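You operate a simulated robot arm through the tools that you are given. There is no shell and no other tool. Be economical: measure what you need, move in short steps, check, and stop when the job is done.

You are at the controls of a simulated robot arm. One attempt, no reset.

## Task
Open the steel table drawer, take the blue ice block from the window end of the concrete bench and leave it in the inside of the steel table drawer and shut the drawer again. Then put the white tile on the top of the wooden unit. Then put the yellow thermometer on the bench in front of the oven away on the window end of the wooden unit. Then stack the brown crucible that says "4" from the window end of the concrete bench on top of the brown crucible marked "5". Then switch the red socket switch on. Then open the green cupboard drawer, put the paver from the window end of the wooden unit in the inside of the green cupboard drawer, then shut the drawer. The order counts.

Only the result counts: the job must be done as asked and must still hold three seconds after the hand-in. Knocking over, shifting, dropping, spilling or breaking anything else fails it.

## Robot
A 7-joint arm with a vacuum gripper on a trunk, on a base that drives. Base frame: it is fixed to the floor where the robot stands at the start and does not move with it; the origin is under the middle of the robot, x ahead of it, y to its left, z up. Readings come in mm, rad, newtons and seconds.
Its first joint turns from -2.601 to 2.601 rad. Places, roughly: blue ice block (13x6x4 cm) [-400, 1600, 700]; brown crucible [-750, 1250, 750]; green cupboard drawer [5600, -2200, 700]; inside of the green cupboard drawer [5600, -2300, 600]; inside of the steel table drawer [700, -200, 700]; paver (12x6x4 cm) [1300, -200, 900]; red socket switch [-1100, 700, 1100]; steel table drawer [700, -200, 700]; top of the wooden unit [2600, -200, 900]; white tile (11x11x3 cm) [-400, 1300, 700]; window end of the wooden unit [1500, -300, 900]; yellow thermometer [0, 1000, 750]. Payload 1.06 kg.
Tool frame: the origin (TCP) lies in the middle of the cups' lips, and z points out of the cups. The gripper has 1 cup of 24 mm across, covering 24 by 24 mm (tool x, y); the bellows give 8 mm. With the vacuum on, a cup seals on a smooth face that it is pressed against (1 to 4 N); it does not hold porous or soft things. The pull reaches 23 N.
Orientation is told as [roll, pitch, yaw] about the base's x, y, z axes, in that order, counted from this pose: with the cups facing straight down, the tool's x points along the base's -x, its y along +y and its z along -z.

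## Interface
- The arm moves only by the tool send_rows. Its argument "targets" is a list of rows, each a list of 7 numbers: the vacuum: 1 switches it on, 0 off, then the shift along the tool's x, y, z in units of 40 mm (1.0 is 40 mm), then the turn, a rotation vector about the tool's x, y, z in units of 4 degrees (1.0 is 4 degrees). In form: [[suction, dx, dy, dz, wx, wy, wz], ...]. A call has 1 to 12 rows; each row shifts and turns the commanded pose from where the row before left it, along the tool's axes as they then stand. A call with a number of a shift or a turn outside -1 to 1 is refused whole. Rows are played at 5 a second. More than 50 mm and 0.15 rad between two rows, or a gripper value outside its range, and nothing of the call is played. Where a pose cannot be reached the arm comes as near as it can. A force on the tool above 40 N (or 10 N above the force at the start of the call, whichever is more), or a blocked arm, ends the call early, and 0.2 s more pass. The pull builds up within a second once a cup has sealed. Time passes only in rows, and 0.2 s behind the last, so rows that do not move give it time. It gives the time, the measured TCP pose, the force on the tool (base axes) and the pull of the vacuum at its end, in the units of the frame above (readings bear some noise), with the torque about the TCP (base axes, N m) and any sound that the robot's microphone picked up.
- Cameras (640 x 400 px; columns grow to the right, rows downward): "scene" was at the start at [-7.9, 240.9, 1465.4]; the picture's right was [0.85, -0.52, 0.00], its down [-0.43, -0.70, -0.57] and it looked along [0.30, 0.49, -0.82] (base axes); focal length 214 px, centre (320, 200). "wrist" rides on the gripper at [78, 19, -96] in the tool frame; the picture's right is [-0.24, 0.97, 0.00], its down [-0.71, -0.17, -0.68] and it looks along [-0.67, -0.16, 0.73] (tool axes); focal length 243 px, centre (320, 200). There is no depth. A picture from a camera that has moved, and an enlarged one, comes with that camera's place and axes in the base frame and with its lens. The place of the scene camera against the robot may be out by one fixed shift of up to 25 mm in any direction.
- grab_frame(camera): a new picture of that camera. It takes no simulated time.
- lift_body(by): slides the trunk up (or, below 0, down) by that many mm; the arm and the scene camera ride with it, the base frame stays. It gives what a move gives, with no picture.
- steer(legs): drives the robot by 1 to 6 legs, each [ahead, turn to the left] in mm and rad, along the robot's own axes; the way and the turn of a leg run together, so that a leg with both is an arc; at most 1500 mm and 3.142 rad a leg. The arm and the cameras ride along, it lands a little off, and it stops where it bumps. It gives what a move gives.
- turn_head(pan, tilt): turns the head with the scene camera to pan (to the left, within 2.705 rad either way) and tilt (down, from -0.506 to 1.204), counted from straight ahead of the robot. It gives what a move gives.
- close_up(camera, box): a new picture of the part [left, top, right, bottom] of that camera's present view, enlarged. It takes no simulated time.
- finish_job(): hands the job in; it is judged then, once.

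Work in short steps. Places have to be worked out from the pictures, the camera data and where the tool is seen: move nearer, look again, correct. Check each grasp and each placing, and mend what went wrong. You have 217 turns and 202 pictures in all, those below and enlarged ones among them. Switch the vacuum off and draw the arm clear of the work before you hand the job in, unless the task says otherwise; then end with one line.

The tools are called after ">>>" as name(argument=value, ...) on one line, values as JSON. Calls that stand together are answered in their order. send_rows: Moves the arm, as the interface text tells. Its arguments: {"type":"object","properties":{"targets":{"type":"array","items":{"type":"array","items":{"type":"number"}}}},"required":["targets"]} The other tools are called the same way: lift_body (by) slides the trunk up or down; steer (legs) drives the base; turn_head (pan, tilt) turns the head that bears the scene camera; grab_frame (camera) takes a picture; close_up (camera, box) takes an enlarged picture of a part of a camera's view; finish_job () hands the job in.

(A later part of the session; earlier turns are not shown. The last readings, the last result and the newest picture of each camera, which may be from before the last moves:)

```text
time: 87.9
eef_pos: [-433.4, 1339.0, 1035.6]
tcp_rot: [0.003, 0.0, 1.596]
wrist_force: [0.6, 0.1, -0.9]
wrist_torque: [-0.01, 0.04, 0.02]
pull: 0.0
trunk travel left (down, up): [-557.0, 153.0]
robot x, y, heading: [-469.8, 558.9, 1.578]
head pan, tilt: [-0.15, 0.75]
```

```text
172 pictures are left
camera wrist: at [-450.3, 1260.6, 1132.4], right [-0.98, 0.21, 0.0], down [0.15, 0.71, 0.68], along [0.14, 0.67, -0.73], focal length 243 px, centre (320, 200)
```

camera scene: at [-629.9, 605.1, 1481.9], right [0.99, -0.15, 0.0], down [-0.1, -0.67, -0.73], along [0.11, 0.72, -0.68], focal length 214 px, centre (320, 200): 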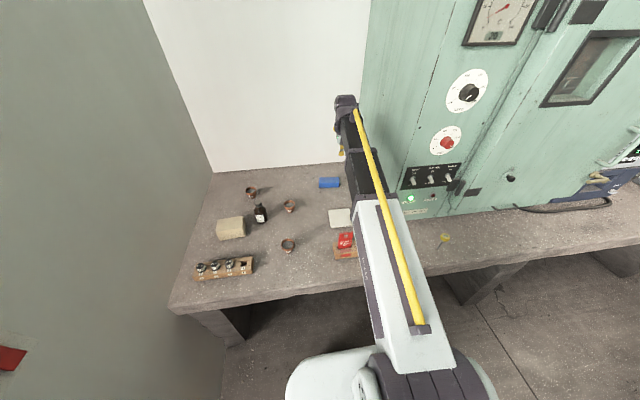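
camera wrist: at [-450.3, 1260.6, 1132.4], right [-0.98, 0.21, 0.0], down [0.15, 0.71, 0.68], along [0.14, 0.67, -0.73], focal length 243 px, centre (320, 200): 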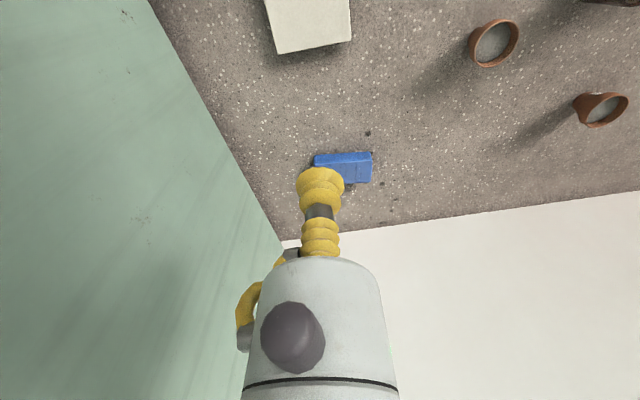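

Ice block ≈(−440,1515). Approach to z≈860 above it, then look closely.

>>> send_rows(targets=[[0, -0.8, 0, 0.8, 0, 0, 0], [0, -0.8, 0, 0.9, 0, 0, 0], [0, -0.8, 0, 0.9, 0, 0, 0], [0, -0.8, 0, 0.9, 0, 0, 0], [0, -0.3, 0, 0.9, 0, 0, 0]])

>>> grab_frame(camera="wrist")

>>> close_up(camera="scene", box=[304, 150, 368, 190])

```text
time: 89.1
eef_pos: [-436.7, 1480.6, 860.8]
tcp_rot: [0.004, 0.0, 1.597]
wrist_force: [0.1, 0.7, -0.1]
wrist_torque: [0.01, -0.03, 0.02]
pull: 0.3
trunk travel left (down, up): [-557.0, 153.0]
robot x, y, heading: [-470.8, 556.5, 1.575]
head pan, tilt: [-0.15, 0.75]
```

```text
171 pictures are left
camera wrist: at [-453.6, 1401.1, 957.1], right [-0.98, 0.21, 0.0], down [0.15, 0.71, 0.68], along [0.14, 0.67, -0.73], focal length 243 px, centre (320, 200)
```

wrist: 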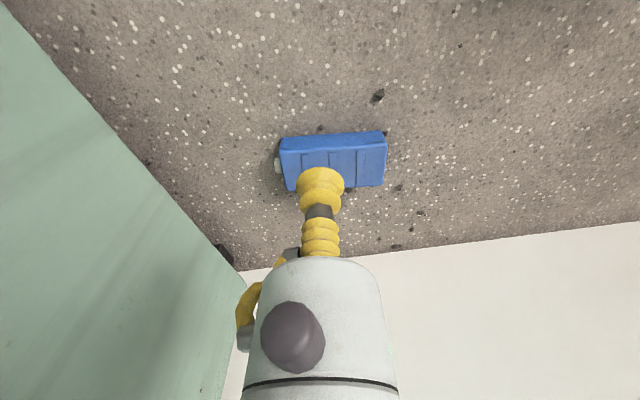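

```text
10.00 times, centred on (336, 170) of scene
camera zoom: at [-629.8, 605.1, 1481.9], right [0.99, -0.15, 0.0], down [-0.1, -0.67, -0.73], along [0.11, 0.72, -0.68], focal length 2145 px, centre (160, 500)
```

zoom: 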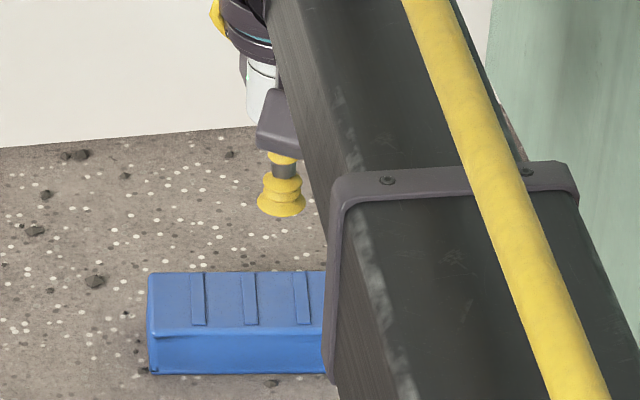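

The top has raised ribs; enlarge to see flat spots.

>>> close_up(camera="wrist", box=[260, 110, 404, 200])

```text
4.44 times, centred on (332, 155) of wrist
camera zoom: at [-453.6, 1401.1, 957.1], right [-0.98, 0.21, 0.0], down [0.15, 0.71, 0.68], along [0.14, 0.67, -0.73], focal length 1078 px, centre (267, 400)
```

zoom: 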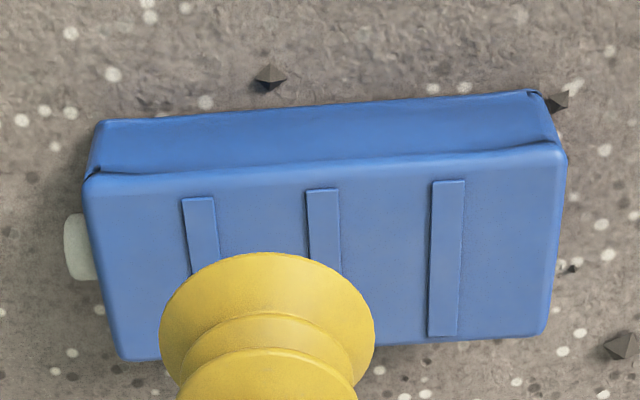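

By scale the ice top is z≈697 (bench ≈657) and its centre ≈(−435,1587), rotated ~8°. That's beyond reach, so I drive ~80 mm closer (bench edge ≈949).

>>> steer(legs=[[80, 0]])

>>> send_rows(targets=[[0, 0, 0, 0.9, 0, 0, 0], [0, 0, 0, 0.8, 0, 0, 0], [0, 0, 0, 0.8, 0, 0, 0]])

>>> grab_frame(camera="wrist")

```text
time: 90.2
eef_pos: [-437.0, 1560.3, 860.6]
tcp_rot: [0.004, 0.001, 1.597]
wrist_force: [0.0, 0.2, -0.4]
wrist_torque: [-0.02, -0.01, 0.0]
pull: 0.1
trunk travel left (down, up): [-557.0, 153.0]
robot x, y, heading: [-470.4, 639.2, 1.574]
head pan, tilt: [-0.15, 0.75]
```

```text
time: 91.0
eef_pos: [-436.3, 1561.0, 760.5]
tcp_rot: [0.003, -0.001, 1.598]
wrist_force: [-0.5, 0.3, 0.2]
wrist_torque: [-0.02, 0.02, 0.0]
pull: 0.1
trunk travel left (down, up): [-557.0, 153.0]
robot x, y, heading: [-473.9, 639.8, 1.58]
head pan, tilt: [-0.15, 0.75]
```

```text
168 pictures are left
camera wrist: at [-453.8, 1481.3, 857.6], right [-0.98, 0.21, 0.0], down [0.15, 0.71, 0.68], along [0.14, 0.67, -0.73], focal length 243 px, centre (320, 200)
```

wrist: 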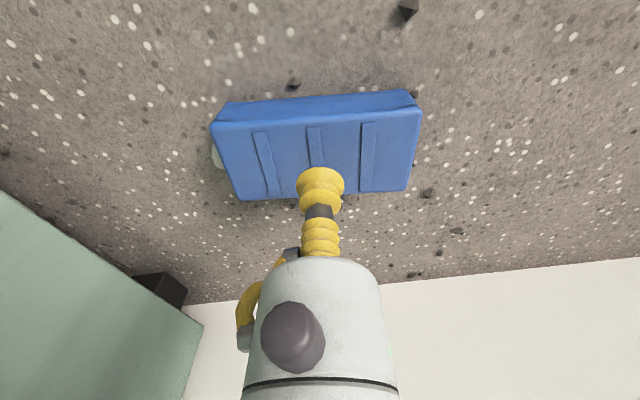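

Gap between ribs 2 and 3 is at ≈(−449,1581). Move there at z≈722 and look enlarged.

>>> send_rows(targets=[[0, -0.5, 0.33, 0.5, 0, 0, 0], [0, 0, 0, 0.47, 0, 0, 0]])

>>> close_up(camera="wrist", box=[240, 100, 400, 200])

```text
time: 91.6
eef_pos: [-450.2, 1580.7, 724.8]
tcp_rot: [0.002, -0.005, 1.598]
wrist_force: [-0.8, 6.0, 20.4]
wrist_torque: [-0.21, 0.02, 0.01]
pull: 0.1
trunk travel left (down, up): [-557.0, 153.0]
robot x, y, heading: [-472.0, 639.1, 1.571]
head pan, tilt: [-0.15, 0.75]
```

```text
4.00 times, centred on (320, 150) of wrist
camera zoom: at [-467.9, 1501.2, 821.4], right [-0.98, 0.21, 0.0], down [0.15, 0.71, 0.69], along [0.14, 0.67, -0.73], focal length 970 px, centre (320, 400)
```

zoom: 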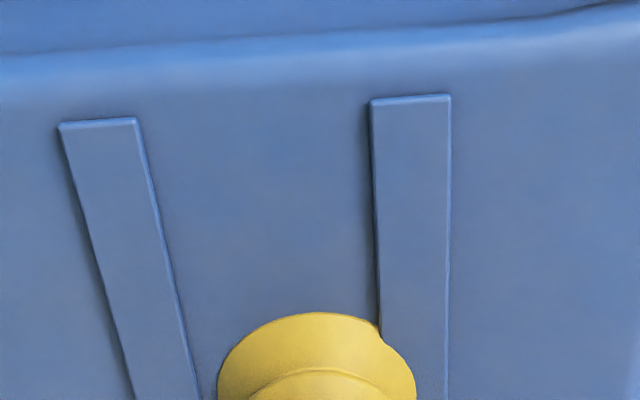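

Contact came already at z≈725 (ice top ≈727, so bench ≈687; ice centre y≈1563). Lift, shift 18 mm toward −y and look again.

>>> send_rows(targets=[[0, 0, 0, -0.5, 0, 0, 0], [0, 0.45, -0.03, 0, 0, 0, 0], [0, 0, 0, 0.2, 0, 0, 0]])

>>> close_up(camera="wrist", box=[240, 100, 400, 200])

```text
time: 92.4
eef_pos: [-449.1, 1561.0, 734.4]
tcp_rot: [0.003, 0.001, 1.595]
wrist_force: [1.3, 0.5, -0.1]
wrist_torque: [-0.01, 0.03, 0.01]
pull: 0.0
trunk travel left (down, up): [-557.0, 153.0]
robot x, y, heading: [-472.3, 641.1, 1.576]
head pan, tilt: [-0.15, 0.75]
```

```text
4.00 times, centred on (320, 150) of wrist
camera zoom: at [-465.6, 1482.1, 830.7], right [-0.98, 0.21, 0.0], down [0.15, 0.71, 0.68], along [0.14, 0.67, -0.73], focal length 970 px, centre (320, 400)
```

zoom: 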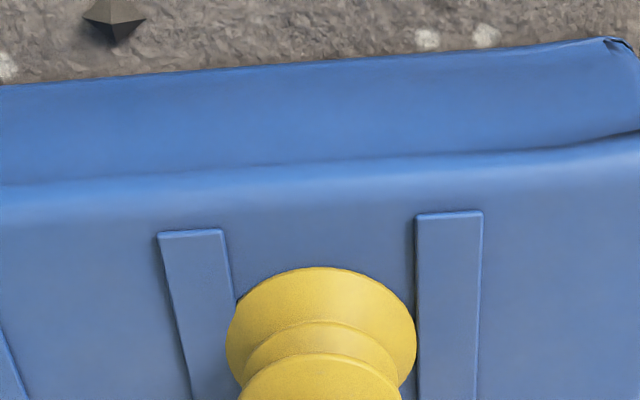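

Nearly centred; shift ~1 mm toward −x and descend with vacuum on.

>>> send_rows(targets=[[1, 0, 0.025, 0.1, 0, 0, 0], [1, 0, 0, 0.08, 0, 0, 0], [1, 0, 0, 0.04, 0, 0, 0], [1, 0, 0, 0, 0, 0, 0], [1, 0, 0, 0, 0, 0, 0]])

```text
time: 93.6
eef_pos: [-448.0, 1561.2, 726.7]
tcp_rot: [0.003, -0.001, 1.598]
wrist_force: [3.7, 4.2, 18.5]
wrist_torque: [-0.05, 0.08, -0.01]
pull: 23.1
trunk travel left (down, up): [-557.0, 153.0]
robot x, y, heading: [-471.5, 643.2, 1.574]
head pan, tilt: [-0.15, 0.75]
```

Sealed (23 N). Lift.

>>> send_rows(targets=[[1, 0, 0, -0.2, 0, 0, 0], [1, 0, 0, -0.4, 0, 0, 0], [1, 0, 0, -0.7, 0, 0, 0], [1, 0, 0, -0.8, 0, 0, 0], [1, 0, 0, -0.8, 0, 0, 0], [1, 0, 0, -0.8, 0, 0, 0]])

>>> grab_frame(camera="wrist")

```text
time: 95.0
eef_pos: [-448.4, 1559.7, 874.0]
tcp_rot: [0.005, 0.0, 1.597]
wrist_force: [-1.0, 0.6, -2.0]
wrist_torque: [-0.06, 0.0, 0.0]
pull: 22.6
trunk travel left (down, up): [-557.0, 153.0]
robot x, y, heading: [-473.1, 639.2, 1.578]
head pan, tilt: [-0.15, 0.75]
```

```text
165 pictures are left
camera wrist: at [-466.1, 1481.9, 969.9], right [-0.98, 0.21, 0.0], down [0.15, 0.71, 0.68], along [0.14, 0.67, -0.73], focal length 243 px, centre (320, 200)
```

wrist: 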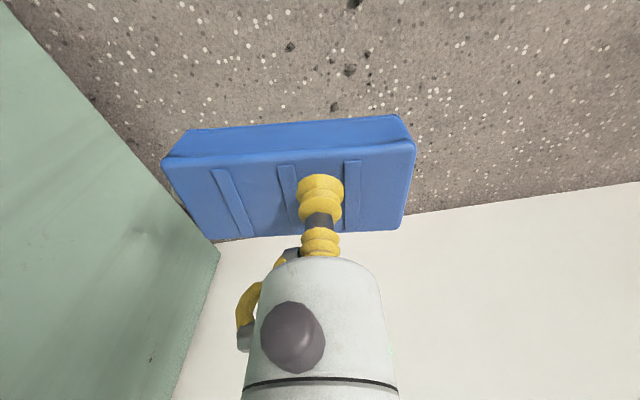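

Holding. Raise, retract the arm, reverse away and drive back to the drawer position.

>>> send_rows(targets=[[1, 0.5, 0, -0.8, 0, 0, 0], [1, 0.5, 0, -0.8, 0, 0, 0], [1, 0.6, 0, -0.8, 0, 0, 0], [1, 0.8, 0, -0.5, 0, 0, 0], [1, 0.8, 0, 0, 0, 0, 0]])

>>> steer(legs=[[-475, 0], [0, -0.495], [250, -0.5], [300, -0.6], [-60, 0]])

>>> turn_head(pan=-0.4, tilt=0.75)

>>> grab_frame(camera="scene")

```text
time: 96.2
eef_pos: [-446.9, 1431.9, 989.2]
tcp_rot: [0.002, -0.001, 1.598]
wrist_force: [-1.1, 0.0, -1.0]
wrist_torque: [-0.03, 0.04, 0.0]
pull: 23.2
trunk travel left (down, up): [-557.0, 153.0]
robot x, y, heading: [-474.7, 642.4, 1.576]
head pan, tilt: [-0.15, 0.75]
```

```text
time: 104.1
eef_pos: [713.5, 380.8, 989.3]
tcp_rot: [0.003, 0.0, -0.004]
wrist_force: [-1.2, -0.3, -1.3]
wrist_torque: [0.04, 0.0, -0.01]
pull: 23.2
trunk travel left (down, up): [-557.0, 153.0]
robot x, y, heading: [-77.7, 430.7, -0.032]
head pan, tilt: [-0.15, 0.75]
```

```text
time: 104.9
eef_pos: [713.4, 380.7, 988.4]
tcp_rot: [0.003, 0.001, -0.003]
wrist_force: [0.1, 0.4, -2.0]
wrist_torque: [0.02, 0.0, -0.01]
pull: 23.1
trunk travel left (down, up): [-557.0, 153.0]
robot x, y, heading: [-76.3, 433.9, -0.03]
head pan, tilt: [-0.4, 0.75]
```

```text
164 pictures are left
camera scene: at [-42.6, 577.2, 1481.8], right [-0.42, -0.91, 0.0], down [-0.62, 0.28, -0.73], along [0.66, -0.3, -0.68], focal length 214 px, centre (320, 200)
```

scene: 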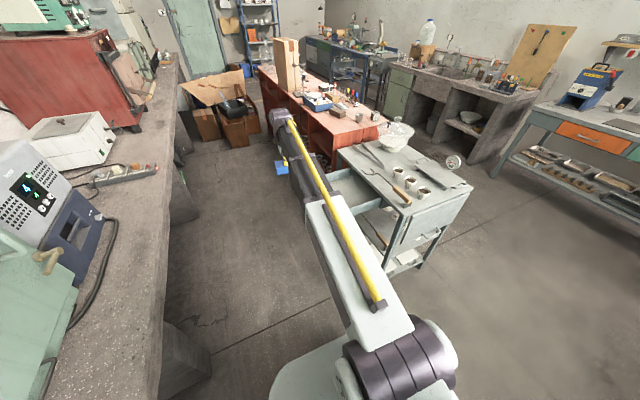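

Move above the open drawer (705,100), then lower partly and look.

>>> send_rows(targets=[[1, 0, -0.95, 0, 0, 0, 0], [1, 0, -0.95, 0, 0, 0, 0], [1, 0, -0.95, 0, 0, 0, 0], [1, 0, -0.95, 0, 0, 0, 0], [1, 0, -0.95, 0, 0, 0, 0], [1, 0.2, -0.95, 0, 0, 0, 0], [1, 0, -0.95, 0, 0, 0, 0], [1, 0, -0.35, 0, 0, 0, 0], [1, 0, 0, 0.8, 0, 0, 0], [1, 0, 0, 0.8, 0, 0, 0], [1, 0, 0, 0.8, 0, 0, 0]])

>>> grab_frame(camera="wrist")

>>> close_up(camera="scene", box=[300, 100, 460, 200])

```text
time: 107.3
eef_pos: [704.6, 101.0, 891.6]
tcp_rot: [0.002, 0.0, -0.004]
wrist_force: [0.6, 0.3, -2.2]
wrist_torque: [0.01, -0.02, 0.02]
pull: 23.5
trunk travel left (down, up): [-557.0, 153.0]
robot x, y, heading: [-81.7, 433.2, -0.032]
head pan, tilt: [-0.4, 0.75]
```

```text
163 pictures are left
camera wrist: at [626.4, 119.4, 988.1], right [0.24, 0.97, 0.0], down [0.71, -0.18, 0.68], along [0.67, -0.16, -0.73], focal length 243 px, centre (320, 200)
```

wrist: 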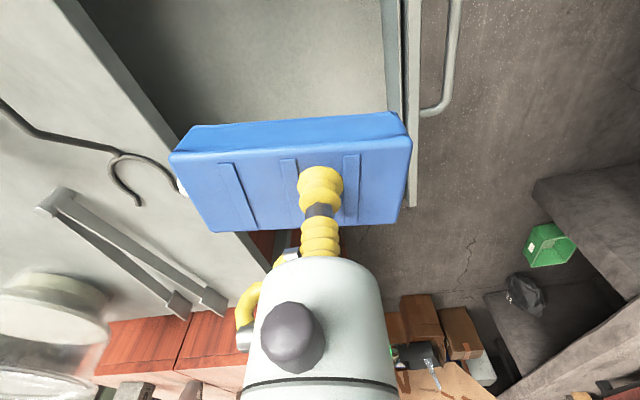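

```text
4.00 times, centred on (380, 150) of scene
camera zoom: at [-42.6, 577.0, 1481.9], right [-0.42, -0.91, 0.0], down [-0.62, 0.28, -0.73], along [0.66, -0.31, -0.68], focal length 858 px, centre (80, 400)
```

zoom: 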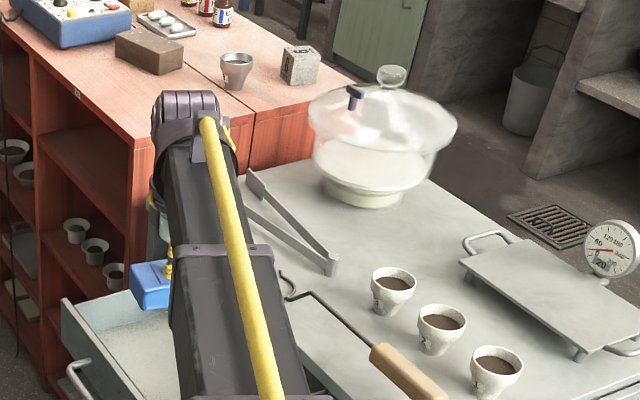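

Clearances good; shift 15 mm toward −y and lower to just above the drawer floor.

>>> send_rows(targets=[[1, 0, -0.4, 0.6, 0, 0, 0], [1, 0, 0, 0.7, 0, 0, 0], [1, 0, 0, 0.7, 0, 0, 0], [1, 0, 0, 0.7, 0, 0, 0], [1, 0, 0, 0.5, 0, 0, 0], [1, 0, 0, 0, 0, 0, 0]])

>>> grab_frame(camera="wrist")

```text
time: 108.7
eef_pos: [705.2, 84.5, 764.8]
tcp_rot: [0.005, -0.001, -0.005]
wrist_force: [0.2, -0.4, -2.1]
wrist_torque: [0.04, 0.02, -0.02]
pull: 23.4
trunk travel left (down, up): [-557.0, 153.0]
robot x, y, heading: [-79.2, 430.6, -0.035]
head pan, tilt: [-0.4, 0.75]
```

```text
161 pictures are left
camera wrist: at [626.3, 103.7, 860.4], right [0.24, 0.97, 0.0], down [0.71, -0.18, 0.68], along [0.67, -0.16, -0.73], focal length 243 px, centre (320, 200)
```

wrist: 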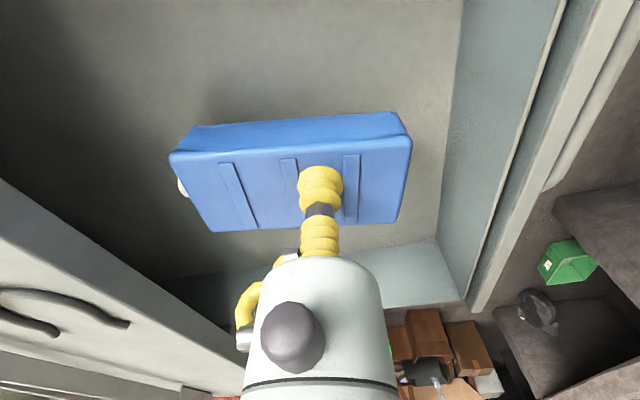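

Inside the drawer with clearance. Lower in small steps until contact.

>>> send_rows(targets=[[1, 0, 0, 0.2, 0, 0, 0], [1, 0, 0, 0.2, 0, 0, 0], [1, 0, 0, 0.1, 0, 0, 0], [1, 0, 0, 0, 0, 0, 0]])

>>> send_rows(targets=[[1, 0, 0, 0.1, 0, 0, 0], [1, 0, 0, 0.1, 0, 0, 0], [1, 0, 0, 0, 0, 0, 0]])

```text
time: 109.7
eef_pos: [704.6, 83.9, 744.5]
tcp_rot: [0.001, -0.003, -0.004]
wrist_force: [3.0, -1.1, 13.2]
wrist_torque: [0.03, 0.0, 0.01]
pull: 23.3
trunk travel left (down, up): [-557.0, 153.0]
robot x, y, heading: [-77.0, 429.5, -0.029]
head pan, tilt: [-0.4, 0.75]
```

```text
time: 110.5
eef_pos: [704.4, 86.7, 737.6]
tcp_rot: [0.003, -0.003, -0.004]
wrist_force: [7.2, -0.6, 20.2]
wrist_torque: [-0.02, 0.03, -0.03]
pull: 23.0
trunk travel left (down, up): [-557.0, 153.0]
robot x, y, heading: [-76.9, 433.2, -0.03]
head pan, tilt: [-0.4, 0.75]
```

Contact. Release and rise.

>>> send_rows(targets=[[0, 0, 0, -0.1, 0, 0, 0], [0, 0, 0, -0.1, 0, 0, 0], [0, 0, 0, 0, 0, 0, 0], [0, 0, 0, 0, 0, 0, 0], [0, 0, 0, -0.2, 0, 0, 0], [0, 0, 0, -0.8, 0, 0, 0], [0, 0, 0, -0.9, 0, 0, 0], [0, 0, 0, -0.9, 0, 0, 0], [0, 0, 0, -0.9, 0, 0, 0]])

>>> grab_frame(camera="wrist")

```text
time: 112.5
eef_pos: [703.6, 85.2, 892.2]
tcp_rot: [0.002, 0.001, -0.005]
wrist_force: [-0.8, 0.4, 0.3]
wrist_torque: [-0.01, 0.02, -0.02]
pull: 0.0
trunk travel left (down, up): [-557.0, 153.0]
robot x, y, heading: [-76.5, 431.7, -0.035]
head pan, tilt: [-0.4, 0.75]
```

```text
160 pictures are left
camera wrist: at [624.9, 104.8, 988.9], right [0.24, 0.97, 0.0], down [0.71, -0.18, 0.68], along [0.67, -0.16, -0.73], focal length 243 px, centre (320, 200)
```

wrist: 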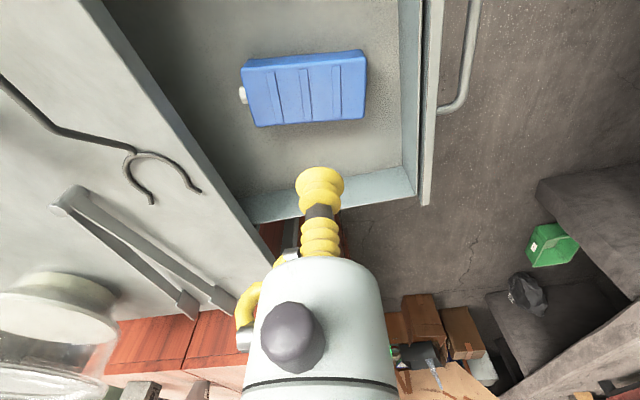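

Ice block lies in the drawer. Now go back to the horizontal pose to push the drawer shut: raise, move to y≈300, tilt.

>>> send_rows(targets=[[0, 0, 0, -0.9, 0, 0, 0], [0, 0, 0.3, -0.9, 0, 0, 0], [0, 0, 0.8, -0.9, 0, 0, 0], [0, 0, 0.9, -0.9, 0, 0, 0], [0, 0, 0.9, 0, 0, 0, 0], [0, 0, 0.9, 0, 0, 0, 0], [0, 0, 0.9, 0, 0, 0, 0], [0, 0, 0.9, 0, 0, 0, 0], [0, 0, 0, 0, 1, 0, 0], [0, 0, 0, 0, 1, 0, 0], [0, 0, 0, 0, 1, 0, 0], [0, 0, 0, 0, 1, 0, 0]])

>>> send_rows(targets=[[0, 0, 0, 0, 1, 0, 0], [0, 0, 0, 0, 1, 0, 0], [0, 0, 0, 0, 1, 0, 0], [0, 0, 0, 0, 1, 0, 0], [0, 0, 0, 0, 1, 0, 0], [0, 0, 0, 0, 1, 0, 0], [0, 0, 0, 0, 1, 0, 0], [0, 0, 0, 0, 1, 0, 0], [0, 0, 0, 0, 1, 0, 0], [0, 0, 0, 0, 1, 0, 0], [0, 0, 0, 0, 1, 0, 0], [0, 0, 0, 0, 1, 0, 0]])

>>> send_rows(targets=[[0, 0, 0, 0, 1, 0, 0], [0, 0, 0, 0, 1, 0, 0], [0, 0, 0, 0, 1, 0, 0], [0, 0, 0, 0, 1, 0, 0], [0, 0, 0, 0, 1, 0, 0], [0, 0, 0, 0, 1, 0, 0], [0, 0, 0, 0, 0.5, 0, 0]])

>>> steer(legs=[[-50, 0]])

```text
refused: row 4 steps farther than a row can; nothing moved
```

```text
time: 115.1
eef_pos: [704.3, 84.3, 893.3]
tcp_rot: [-0.837, 0.002, -0.005]
wrist_force: [0.2, -0.2, -0.4]
wrist_torque: [-0.02, -0.01, 0.03]
pull: 0.0
trunk travel left (down, up): [-557.0, 153.0]
robot x, y, heading: [-76.6, 430.8, -0.029]
head pan, tilt: [-0.4, 0.75]
```

```text
time: 116.7
eef_pos: [704.0, 85.4, 893.7]
tcp_rot: [-1.291, 0.001, -0.005]
wrist_force: [-0.2, -0.4, -0.1]
wrist_torque: [0.01, -0.01, 0.01]
pull: 0.1
trunk travel left (down, up): [-557.0, 153.0]
robot x, y, heading: [-78.8, 432.0, -0.029]
head pan, tilt: [-0.4, 0.75]
```

```text
time: 117.6
eef_pos: [653.9, 87.6, 892.1]
tcp_rot: [-1.288, 0.0, -0.004]
wrist_force: [0.9, 0.6, -0.1]
wrist_torque: [0.0, 0.03, -0.01]
pull: 0.0
trunk travel left (down, up): [-557.0, 153.0]
robot x, y, heading: [-130.4, 433.0, -0.031]
head pan, tilt: [-0.4, 0.75]
```

Continue: finish tilt, move back to y≈290, x≈580, then lower trunk to z≈735.

>>> send_rows(targets=[[0, 0, 0, 0, 1, 0, 0], [0, 0, 0, 0, 1, 0, 0], [0, 0, 0, 0, 1, 0, 0], [0, 0, 0, 0, 1, 0, 0], [0, 0.3, 0, -0.9, 0, 0, 0], [0, 0.3, 0, -0.9, 0, 0, 0], [0, 0.3, 0, -0.9, 0, 0, 0], [0, 0.3, 0, -0.9, 0, 0, 0], [0, 0.3, 0, -0.9, 0, 0, 0], [0, 0.35, 0, -0.5, 0, 0, 0]])

>>> lift_body(by=-157)

>>> grab_frame(camera="wrist")

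```text
time: 119.8
eef_pos: [581.2, 288.3, 893.9]
tcp_rot: [-1.568, -0.001, -0.002]
wrist_force: [0.1, 0.8, 0.3]
wrist_torque: [0.0, -0.02, -0.01]
pull: 0.1
trunk travel left (down, up): [-557.0, 153.0]
robot x, y, heading: [-130.5, 432.2, -0.027]
head pan, tilt: [-0.4, 0.75]
```

```text
time: 121.6
eef_pos: [580.6, 287.2, 735.4]
tcp_rot: [-1.569, 0.0, -0.004]
wrist_force: [0.6, 0.0, 0.7]
wrist_torque: [0.03, -0.02, -0.01]
pull: 0.0
trunk travel left (down, up): [-400.0, 310.0]
robot x, y, heading: [-127.1, 439.2, -0.027]
head pan, tilt: [-0.4, 0.75]
```

```text
159 pictures are left
camera wrist: at [503.0, 383.5, 718.0], right [0.24, 0.0, -0.97], down [0.71, 0.68, 0.17], along [0.66, -0.73, 0.16], focal length 243 px, centre (320, 200)
```

wrist: 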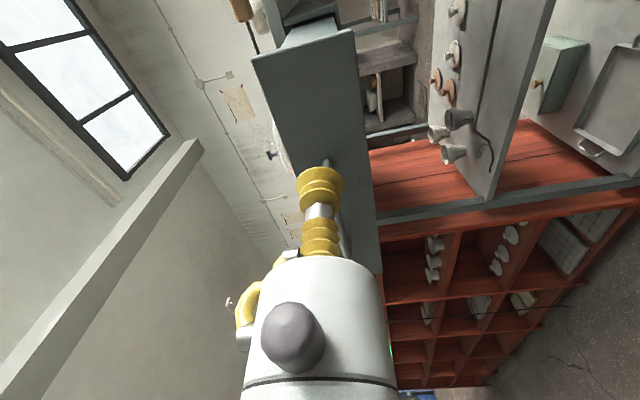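

Push the drawer shut.

>>> send_rows(targets=[[0, 0, 0, 0.9, 0, 0, 0], [0, 0, 0, 0.9, 0, 0, 0], [0, 0, 0, 0.4, 0, 0, 0], [0, 0, 0, 0.3, 0, 0, 0], [0, 0, 0, 0.3, 0, 0, 0], [0, 0, 0, 0.3, 0, 0, 0], [0, 0, 0, 0.3, 0, 0, 0], [0, 0, 0, 0.4, 0, 0, 0], [0, 0, 0, 0.4, 0, 0, 0], [0, 0, 0, 0.4, 0, 0, 0], [0, 0, 0, 0.4, 0, 0, 0], [0, 0, 0, 0.4, 0, 0, 0]])

>>> send_rows(targets=[[0, 0, 0, 0.4, 0, 0, 0], [0, 0, 0, 0.4, 0, 0, 0], [0, 0, 0, 0.4, 0, 0, 0], [0, 0, 0, 0.4, 0, 0, 0], [0, 0, 0, 0.3, 0, 0, 0], [0, 0, 0, 0.3, 0, 0, 0], [0, 0, 0, 0.1, 0, 0, 0], [0, 0, 0, 0, 0, 0, 0]])

>>> close_up(camera="scene", box=[300, 80, 460, 180])

```text
time: 124.2
eef_pos: [580.9, 71.4, 736.3]
tcp_rot: [-1.568, 0.0, -0.003]
wrist_force: [0.5, -0.2, -0.8]
wrist_torque: [0.0, -0.01, -0.02]
pull: 0.1
trunk travel left (down, up): [-400.0, 310.0]
robot x, y, heading: [-131.3, 433.1, -0.035]
head pan, tilt: [-0.4, 0.75]
```

```text
time: 126.0
eef_pos: [579.7, -20.8, 735.4]
tcp_rot: [-1.568, 0.001, -0.004]
wrist_force: [0.0, 1.9, -0.5]
wrist_torque: [0.03, 0.0, 0.01]
pull: 0.1
trunk travel left (down, up): [-400.0, 310.0]
robot x, y, heading: [-128.1, 433.5, -0.035]
head pan, tilt: [-0.4, 0.75]
```

```text
4.00 times, centred on (380, 130) of scene
camera zoom: at [-93.0, 578.7, 1324.8], right [-0.42, -0.91, 0.0], down [-0.62, 0.28, -0.73], along [0.66, -0.3, -0.68], focal length 858 px, centre (80, 480)
```

zoom: 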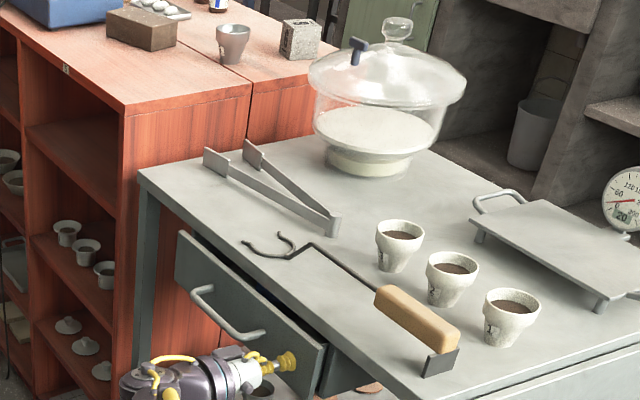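

Almost shut; push the last 15 mm until the force rises.

>>> send_rows(targets=[[0, 0, 0, 0.2, 0, 0, 0], [0, 0, 0, 0.1, 0, 0, 0], [0, 0, 0, 0.1, 0, 0, 0], [0, 0, 0, 0, 0, 0, 0]])

>>> send_rows(targets=[[0, 0, 0, 0.1, 0, 0, 0], [0, 0, 0, 0, 0, 0, 0]])

```text
time: 127.0
eef_pos: [579.7, -36.2, 733.6]
tcp_rot: [-1.569, 0.001, -0.005]
wrist_force: [0.8, 3.6, 1.0]
wrist_torque: [-0.02, -0.01, -0.03]
pull: 0.1
trunk travel left (down, up): [-400.0, 310.0]
robot x, y, heading: [-128.6, 435.7, -0.028]
head pan, tilt: [-0.4, 0.75]
```

```text
time: 127.6
eef_pos: [579.8, -39.0, 735.0]
tcp_rot: [-1.568, 0.0, -0.002]
wrist_force: [2.3, 8.7, 0.9]
wrist_torque: [0.0, 0.01, -0.08]
pull: 0.0
trunk travel left (down, up): [-400.0, 310.0]
robot x, y, heading: [-129.6, 431.6, -0.029]
head pan, tilt: [-0.4, 0.75]
```

>>> send_rows(targets=[[0, 0, 0, 0.1, 0, 0, 0], [0, 0, 0, 0.08, 0, 0, 0], [0, 0, 0, 0, 0, 0, 0]])

>>> grab_frame(camera="wrist")

>>> close_up(camera="scene", box=[320, 110, 416, 170])

```text
time: 128.1
eef_pos: [579.8, -40.3, 735.2]
tcp_rot: [-1.568, 0.0, 0.003]
wrist_force: [-0.8, 16.5, 1.0]
wrist_torque: [0.04, -0.06, 0.0]
pull: 0.1
trunk travel left (down, up): [-400.0, 310.0]
robot x, y, heading: [-132.1, 433.0, -0.02]
head pan, tilt: [-0.4, 0.75]
stopped in row 2: the force on the tool passed its limit at 45 N (the readings are from after the stop); the commanded pose is now the measured one
```

```text
157 pictures are left
camera wrist: at [501.6, 55.9, 717.3], right [0.24, 0.0, -0.97], down [0.71, 0.69, 0.17], along [0.67, -0.73, 0.16], focal length 243 px, centre (320, 200)
```

wrist: 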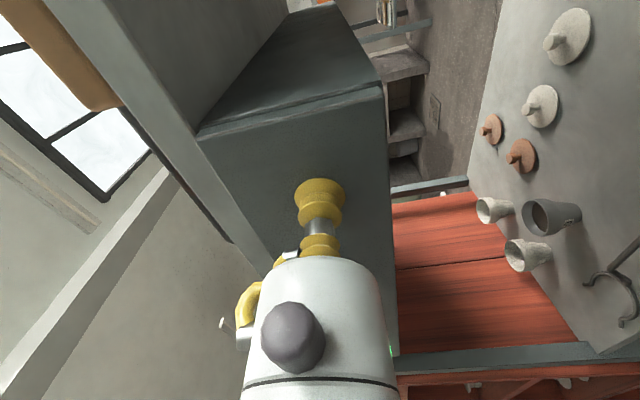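

```text
6.67 times, centred on (368, 140) of scene
camera zoom: at [-94.4, 580.4, 1324.8], right [-0.41, -0.91, 0.0], down [-0.62, 0.28, -0.73], along [0.67, -0.3, -0.68], focal length 1430 px, centre (0, 600)
```

zoom: 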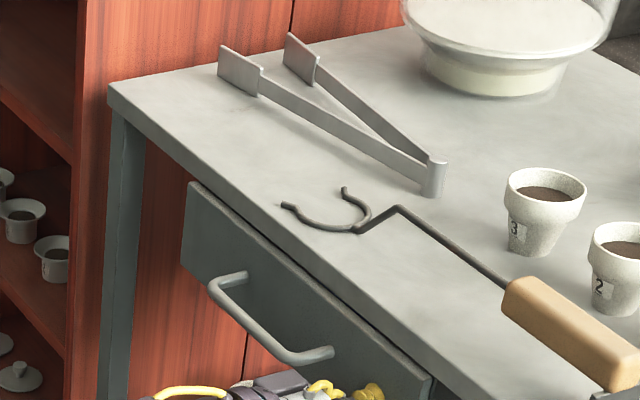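

Stop reached (45 N): drawer shut. Back off, raise, straighten the tool.

>>> send_rows(targets=[[0, 0, 0, -0.3, 0, 0, 0], [0, 0, 0, -0.9, 0, 0, 0], [0, 0, 0, -0.9, 0, 0, 0], [0, 0, 0, -0.9, 0, 0, 0], [0, 0, 0, -0.9, 0, 0, 0], [0, 0, 0, -0.9, 0, 0, 0], [0, 0, 0, -0.9, 0, 0, 0], [0, 0, 0, -0.9, 0, 0, 0], [0, 0, 0, -0.9, 0, 0, 0]])

>>> lift_body(by=300)

>>> send_rows(targets=[[0, -0.9, 0, 0, 0, 0, 0], [0, -0.9, 0, 0, -1, 0, 0], [0, 0, 0, 0, -1, 0, 0], [0, 0, 0, 0, -1, 0, 0], [0, 0, 0, 0, -1, 0, 0], [0, 0, 0, 0, -1, 0, 0], [0, 0, 0, 0, -1, 0, 0], [0, 0, 0, 0, -1, 0, 0], [0, 0, 0, 0, -1, 0, 0], [0, 0, 0, 0, -1, 0, 0], [0, 0, 0, 0, -1, 0, 0], [0, 0, 0, 0, -1, 0, 0]])

>>> send_rows(targets=[[0, 0, 0, 0, -1, 0, 0], [0, 0, 0, 0, -1, 0, 0], [0, 0, 0, 0, -1, 0, 0], [0, 0, 0, 0, -1, 0, 0], [0, 0, 0, 0, -1, 0, 0], [0, 0, 0, 0, -1, 0, 0], [0, 0, 0, 0, -1, 0, 0], [0, 0, 0, 0, -1, 0, 0], [0, 0, 0, 0, -1, 0, 0], [0, 0, 0, 0, -1, 0, 0], [0, 0, 0, 0, -1, 0, 0], [0, 0, 0, 0, -0.5, 0, 0]])

>>> grab_frame(camera="scene")

```text
time: 130.1
eef_pos: [580.3, 259.5, 735.5]
tcp_rot: [-1.567, -0.001, -0.001]
wrist_force: [0.7, 0.0, 0.0]
wrist_torque: [-0.01, 0.0, -0.02]
pull: 0.0
trunk travel left (down, up): [-400.0, 310.0]
robot x, y, heading: [-129.8, 434.0, -0.021]
head pan, tilt: [-0.4, 0.75]
```

```text
time: 133.1
eef_pos: [579.7, 259.2, 1035.9]
tcp_rot: [-1.565, 0.0, 0.001]
wrist_force: [-0.2, -0.3, -0.9]
wrist_torque: [0.02, 0.0, 0.03]
pull: 0.1
trunk travel left (down, up): [-700.0, 10.0]
robot x, y, heading: [-129.2, 433.5, -0.024]
head pan, tilt: [-0.4, 0.75]
```

```text
time: 135.7
eef_pos: [652.7, 258.2, 1034.5]
tcp_rot: [-0.796, 0.0, 0.0]
wrist_force: [0.4, -0.8, 0.6]
wrist_torque: [0.0, -0.03, -0.03]
pull: 0.0
trunk travel left (down, up): [-700.0, 10.0]
robot x, y, heading: [-126.9, 434.3, -0.026]
head pan, tilt: [-0.4, 0.75]
```

```text
time: 138.3
eef_pos: [651.9, 258.5, 1035.5]
tcp_rot: [0.005, 0.0, 0.001]
wrist_force: [0.0, -0.3, 0.2]
wrist_torque: [-0.01, -0.01, 0.03]
pull: 0.0
trunk travel left (down, up): [-700.0, 10.0]
robot x, y, heading: [-131.2, 433.3, -0.02]
head pan, tilt: [-0.4, 0.75]
```

```text
155 pictures are left
camera scene: at [-93.8, 578.9, 1624.8], right [-0.41, -0.91, 0.0], down [-0.62, 0.28, -0.73], along [0.67, -0.3, -0.68], focal length 214 px, centre (320, 200)
```

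scene: 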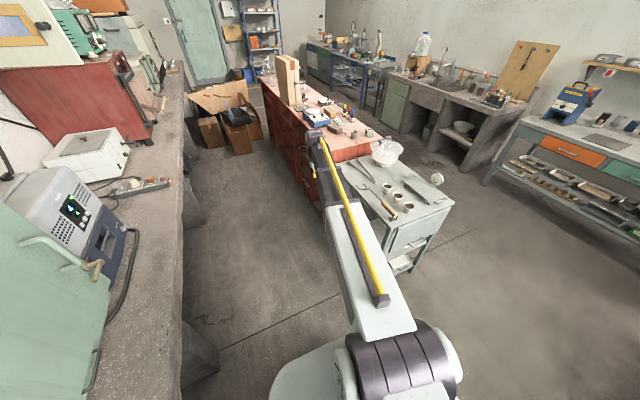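

Drive back to the bench position.

>>> steer(legs=[[110, 0], [-300, 0.6], [-250, 0.5], [0, 0.49]])

>>> send_rows(targets=[[0, 0, 0.9, 0, 0, 0, 0], [0, 0, 0.9, 0, 0, 0, 0], [0, 0, 0.9, 0, 0, 0, 0], [0, 0, 0.7, 0, 0, 0, 0]])

>>> steer(legs=[[250, 0]])

>>> grab_frame(camera="wrist")

```text
time: 144.0
eef_pos: [-302.2, 950.8, 1036.5]
tcp_rot: [0.005, 0.0, 1.572]
wrist_force: [-0.6, -0.6, -1.1]
wrist_torque: [-0.03, -0.03, 0.0]
pull: 0.1
trunk travel left (down, up): [-700.0, 10.0]
robot x, y, heading: [-472.6, 169.6, 1.546]
head pan, tilt: [-0.4, 0.75]
```

```text
time: 145.0
eef_pos: [-439.1, 950.2, 1038.0]
tcp_rot: [0.006, -0.001, 1.573]
wrist_force: [0.8, 0.7, -0.8]
wrist_torque: [-0.01, 0.0, -0.04]
pull: 0.0
trunk travel left (down, up): [-700.0, 10.0]
robot x, y, heading: [-474.1, 172.2, 1.548]
head pan, tilt: [-0.4, 0.75]
```

```text
time: 146.8
eef_pos: [-434.1, 1201.7, 1035.9]
tcp_rot: [0.006, -0.001, 1.576]
wrist_force: [0.6, 0.0, -0.1]
wrist_torque: [0.02, 0.01, 0.03]
pull: 0.1
trunk travel left (down, up): [-700.0, 10.0]
robot x, y, heading: [-468.0, 422.3, 1.543]
head pan, tilt: [-0.4, 0.75]
```

```text
154 pictures are left
camera wrist: at [-452.2, 1122.3, 1133.0], right [-0.97, 0.23, 0.0], down [0.17, 0.71, 0.68], along [0.15, 0.67, -0.73], focal length 243 px, centre (320, 200)
```

wrist: 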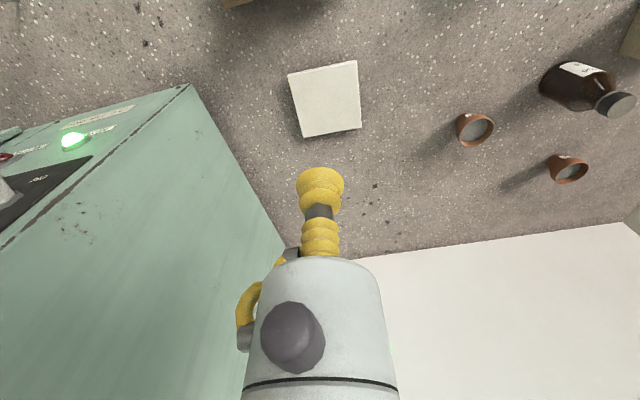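

Tile centre ≈(−429,1280). Descend above it to z≈770.

>>> send_rows(targets=[[0, -0.5, 0, 0.9, 0, 0, 0], [0, -0.5, 0, 0.9, 0, 0, 0], [0, -0.5, 0, 0.9, 0, 0, 0], [0, -0.45, -0.12, 0.9, 0, 0, 0], [0, 0, 0, 0.9, 0, 0, 0], [0, 0, 0, 0.9, 0, 0, 0], [0, 0, 0, 0.9, 0, 0, 0]])

>>> grab_frame(camera="wrist")

```text
time: 148.4
eef_pos: [-429.2, 1279.9, 784.6]
tcp_rot: [0.004, 0.001, 1.575]
wrist_force: [-0.7, 0.0, 0.9]
wrist_torque: [0.02, -0.02, -0.04]
pull: 0.0
trunk travel left (down, up): [-700.0, 10.0]
robot x, y, heading: [-474.5, 422.4, 1.548]
head pan, tilt: [-0.4, 0.75]
```

```text
153 pictures are left
camera wrist: at [-448.3, 1201.3, 880.9], right [-0.97, 0.23, 0.0], down [0.17, 0.71, 0.68], along [0.15, 0.67, -0.73], focal length 243 px, centre (320, 200)
```

wrist: 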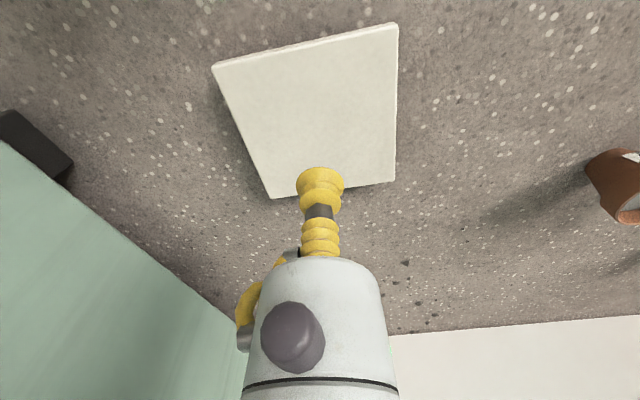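

Tile centre ≈(−428,1286), top ≈717. Descend with vacuum on.

>>> send_rows(targets=[[1, -0.15, 0, 0.8, 0, 0, 0], [1, 0, 0, 0.5, 0, 0, 0], [1, 0, 0, 0.2, 0, 0, 0], [1, 0, 0, 0.1, 0, 0, 0], [1, 0, 0, 0, 0, 0, 0]])

>>> send_rows(targets=[[1, 0, 0, 0.08, 0, 0, 0], [1, 0, 0, 0, 0, 0, 0], [1, 0, 0, 0, 0, 0, 0]])

```text
time: 149.6
eef_pos: [-430.0, 1284.9, 721.9]
tcp_rot: [0.005, -0.002, 1.576]
wrist_force: [0.5, 2.5, 11.9]
wrist_torque: [-0.04, -0.04, 0.0]
pull: 22.9
trunk travel left (down, up): [-700.0, 10.0]
robot x, y, heading: [-470.7, 417.2, 1.552]
head pan, tilt: [-0.4, 0.75]
```

```text
time: 150.4
eef_pos: [-431.0, 1285.0, 717.7]
tcp_rot: [0.005, -0.002, 1.575]
wrist_force: [0.3, 7.7, 15.3]
wrist_torque: [-0.07, -0.09, -0.02]
pull: 22.1
trunk travel left (down, up): [-700.0, 10.0]
robot x, y, heading: [-473.3, 421.6, 1.551]
head pan, tilt: [-0.4, 0.75]
```

Sealed. Lift.

>>> send_rows(targets=[[1, 0, 0, -0.3, 0, 0, 0], [1, 0, 0, -0.6, 0, 0, 0], [1, 0, 0, -0.9, 0, 0, 0], [1, 0, 0, -0.9, 0, 0, 0], [1, 0, 0, -0.9, 0, 0, 0], [1, 0.5, 0, -0.9, 0, 0, 0], [1, 0.8, 0, -0.8, 0, 0, 0], [1, 0.7, 0, -0.8, 0, 0, 0], [1, 0, 0, -0.9, 0, 0, 0]])

>>> grab_frame(camera="wrist")

```text
time: 152.4
eef_pos: [-429.8, 1204.4, 997.4]
tcp_rot: [0.005, -0.001, 1.575]
wrist_force: [0.6, -0.5, -2.5]
wrist_torque: [-0.02, 0.01, 0.01]
pull: 23.4
trunk travel left (down, up): [-700.0, 10.0]
robot x, y, heading: [-471.0, 422.9, 1.551]
head pan, tilt: [-0.4, 0.75]
```

```text
152 pictures are left
camera wrist: at [-448.2, 1126.7, 1093.9], right [-0.97, 0.23, 0.0], down [0.17, 0.71, 0.68], along [0.15, 0.67, -0.73], focal length 243 px, centre (320, 200)
```

wrist: 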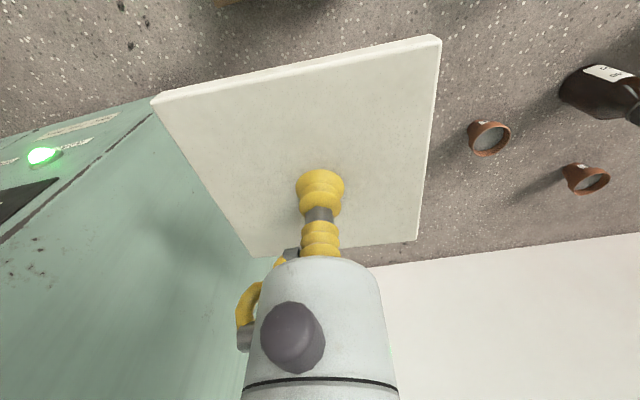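

Tile held. Reverse, return to the aisle and advance along the wooden unit.

>>> steer(legs=[[-255, 0], [0, -0.46], [250, -0.5], [300, -0.6], [1000, 0]])

>>> turn_head(pan=-0.6, tilt=0.6)

>>> grab_frame(camera="scene")

```text
time: 163.4
eef_pos: [1741.6, 390.9, 996.8]
tcp_rot: [0.004, -0.001, 0.016]
wrist_force: [0.3, -0.9, -3.0]
wrist_torque: [0.0, 0.02, 0.02]
pull: 22.5
trunk travel left (down, up): [-700.0, 10.0]
robot x, y, heading: [957.1, 422.8, -0.005]
head pan, tilt: [-0.4, 0.75]
```

```text
time: 164.1
eef_pos: [1740.7, 393.3, 997.4]
tcp_rot: [0.005, 0.0, 0.015]
wrist_force: [0.1, 0.0, -3.8]
wrist_torque: [-0.02, -0.01, 0.03]
pull: 23.2
trunk travel left (down, up): [-700.0, 10.0]
robot x, y, heading: [957.4, 424.3, -0.01]
head pan, tilt: [-0.6, 0.6]
```

```text
151 pictures are left
camera scene: at [985.0, 553.3, 1637.7], right [-0.57, -0.82, 0.0], down [-0.46, 0.32, -0.82], along [0.68, -0.47, -0.57], focal length 214 px, centre (320, 200)
```

scene: 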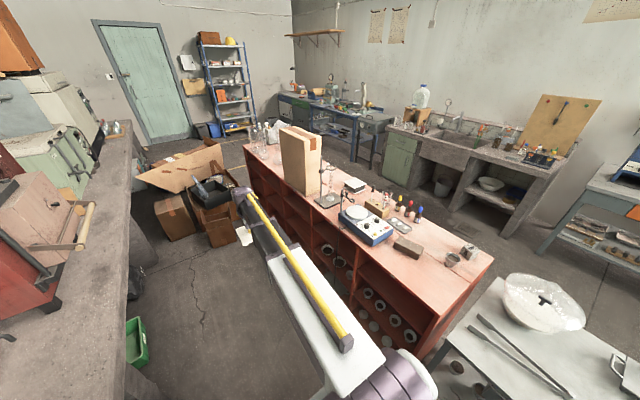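

Zoom on the wooden unit's top.

>>> close_up(camera="scene", box=[230, 110, 502, 280])

```text
2.35 times, centred on (366, 195) of scene
camera zoom: at [985.0, 553.3, 1637.7], right [-0.57, -0.82, 0.0], down [-0.46, 0.32, -0.82], along [0.68, -0.47, -0.57], focal length 505 px, centre (212, 212)
```

zoom: 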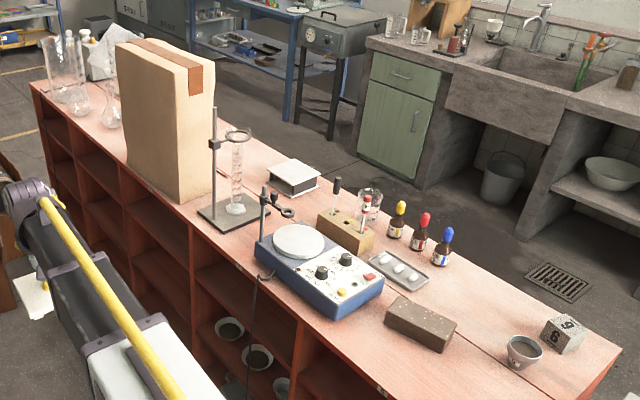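

The unit spans x≈1070–3060, y≈−20…−446; it's cluttered up to x≈2250. Drive 700 mm further to see the far part.

>>> steer(legs=[[700, 0]])

>>> turn_head(pan=-0.75, tilt=0.7)

>>> grab_frame(camera="scene")

```text
time: 168.0
eef_pos: [2440.0, 388.0, 997.2]
tcp_rot: [0.004, 0.0, 0.017]
wrist_force: [0.8, 0.2, -4.0]
wrist_torque: [-0.07, -0.02, -0.03]
pull: 22.2
trunk travel left (down, up): [-700.0, 10.0]
robot x, y, heading: [1656.5, 417.5, -0.005]
head pan, tilt: [-0.6, 0.6]
```

```text
time: 168.7
eef_pos: [2440.9, 387.8, 997.1]
tcp_rot: [0.006, 0.0, 0.016]
wrist_force: [0.1, -0.5, -3.0]
wrist_torque: [0.01, -0.01, 0.03]
pull: 23.0
trunk travel left (down, up): [-700.0, 10.0]
robot x, y, heading: [1652.1, 415.4, -0.011]
head pan, tilt: [-0.75, 0.7]
```

```text
149 pictures are left
camera scene: at [1673.4, 539.7, 1629.1], right [-0.69, -0.73, 0.0], down [-0.47, 0.44, -0.77], along [0.56, -0.53, -0.64], focal length 214 px, centre (320, 200)
```

scene: 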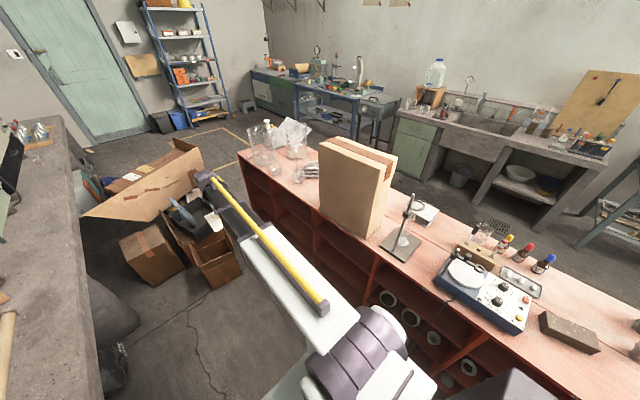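

>>> close_up(camera="scene", box=[230, 110, 454, 250])

```text
2.86 times, centred on (342, 180) of scene
camera zoom: at [1673.4, 539.7, 1629.1], right [-0.69, -0.73, 0.0], down [-0.47, 0.44, -0.77], along [0.56, -0.53, -0.64], focal length 613 px, centre (257, 257)
```

zoom: 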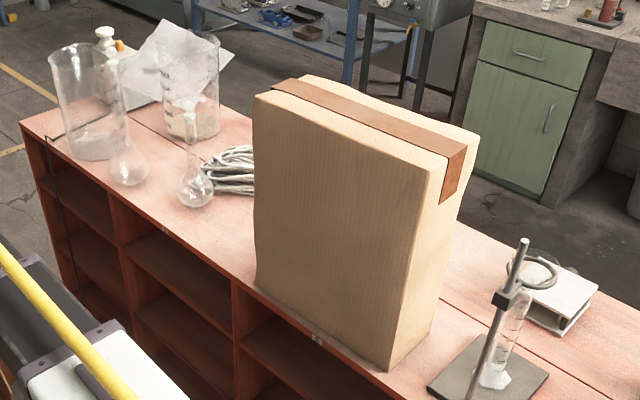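

Free spot on the unit between the tall block and the flask, ≈(2415,−105). I'll retract the arm and raise a little, then drive on to x≈2120.

>>> send_rows(targets=[[1, 0.7, 0, -0.3, 0, 0, 0], [1, 0.7, 0, -0.3, 0, 0, 0], [1, 0.7, 0, -0.3, 0, 0, 0], [1, 0.7, 0, -0.3, 0, 0, 0], [1, 0.7, 0, 0, 0, 0, 0]])

>>> steer(legs=[[465, 0]])

>>> turn_head(pan=-0.9, tilt=0.85)

>>> grab_frame(camera="scene")

```text
time: 169.9
eef_pos: [2298.9, 386.3, 1044.6]
tcp_rot: [0.006, 0.001, 0.016]
wrist_force: [0.0, 0.8, -2.8]
wrist_torque: [-0.02, -0.02, 0.03]
pull: 22.9
trunk travel left (down, up): [-700.0, 10.0]
robot x, y, heading: [1654.5, 416.9, -0.001]
head pan, tilt: [-0.75, 0.7]
```

```text
time: 172.7
eef_pos: [2768.3, 381.9, 1045.4]
tcp_rot: [0.005, -0.001, 0.017]
wrist_force: [0.6, 0.0, -3.4]
wrist_torque: [0.02, 0.02, 0.0]
pull: 22.6
trunk travel left (down, up): [-700.0, 10.0]
robot x, y, heading: [2121.6, 414.5, -0.004]
head pan, tilt: [-0.75, 0.7]
```

```text
time: 173.4
eef_pos: [2768.2, 384.2, 1046.3]
tcp_rot: [0.005, 0.001, 0.018]
wrist_force: [-0.3, 0.1, -3.5]
wrist_torque: [0.01, -0.01, 0.01]
pull: 22.6
trunk travel left (down, up): [-700.0, 10.0]
robot x, y, heading: [2123.1, 413.3, -0.006]
head pan, tilt: [-0.901, 0.85]
```

```text
147 pictures are left
camera scene: at [2127.9, 533.0, 1616.8], right [-0.79, -0.62, 0.0], down [-0.46, 0.59, -0.66], along [0.41, -0.52, -0.75], focal length 214 px, centre (320, 200)
```

scene: 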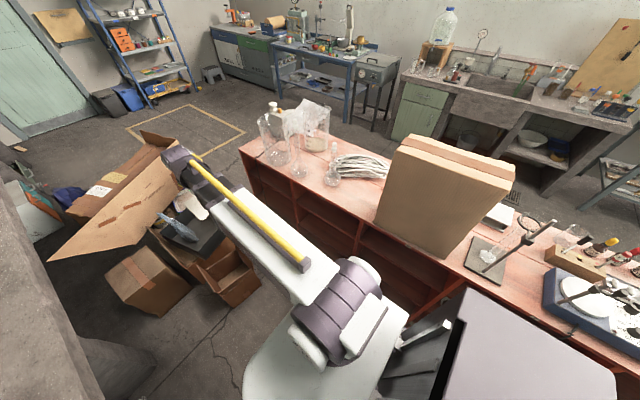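

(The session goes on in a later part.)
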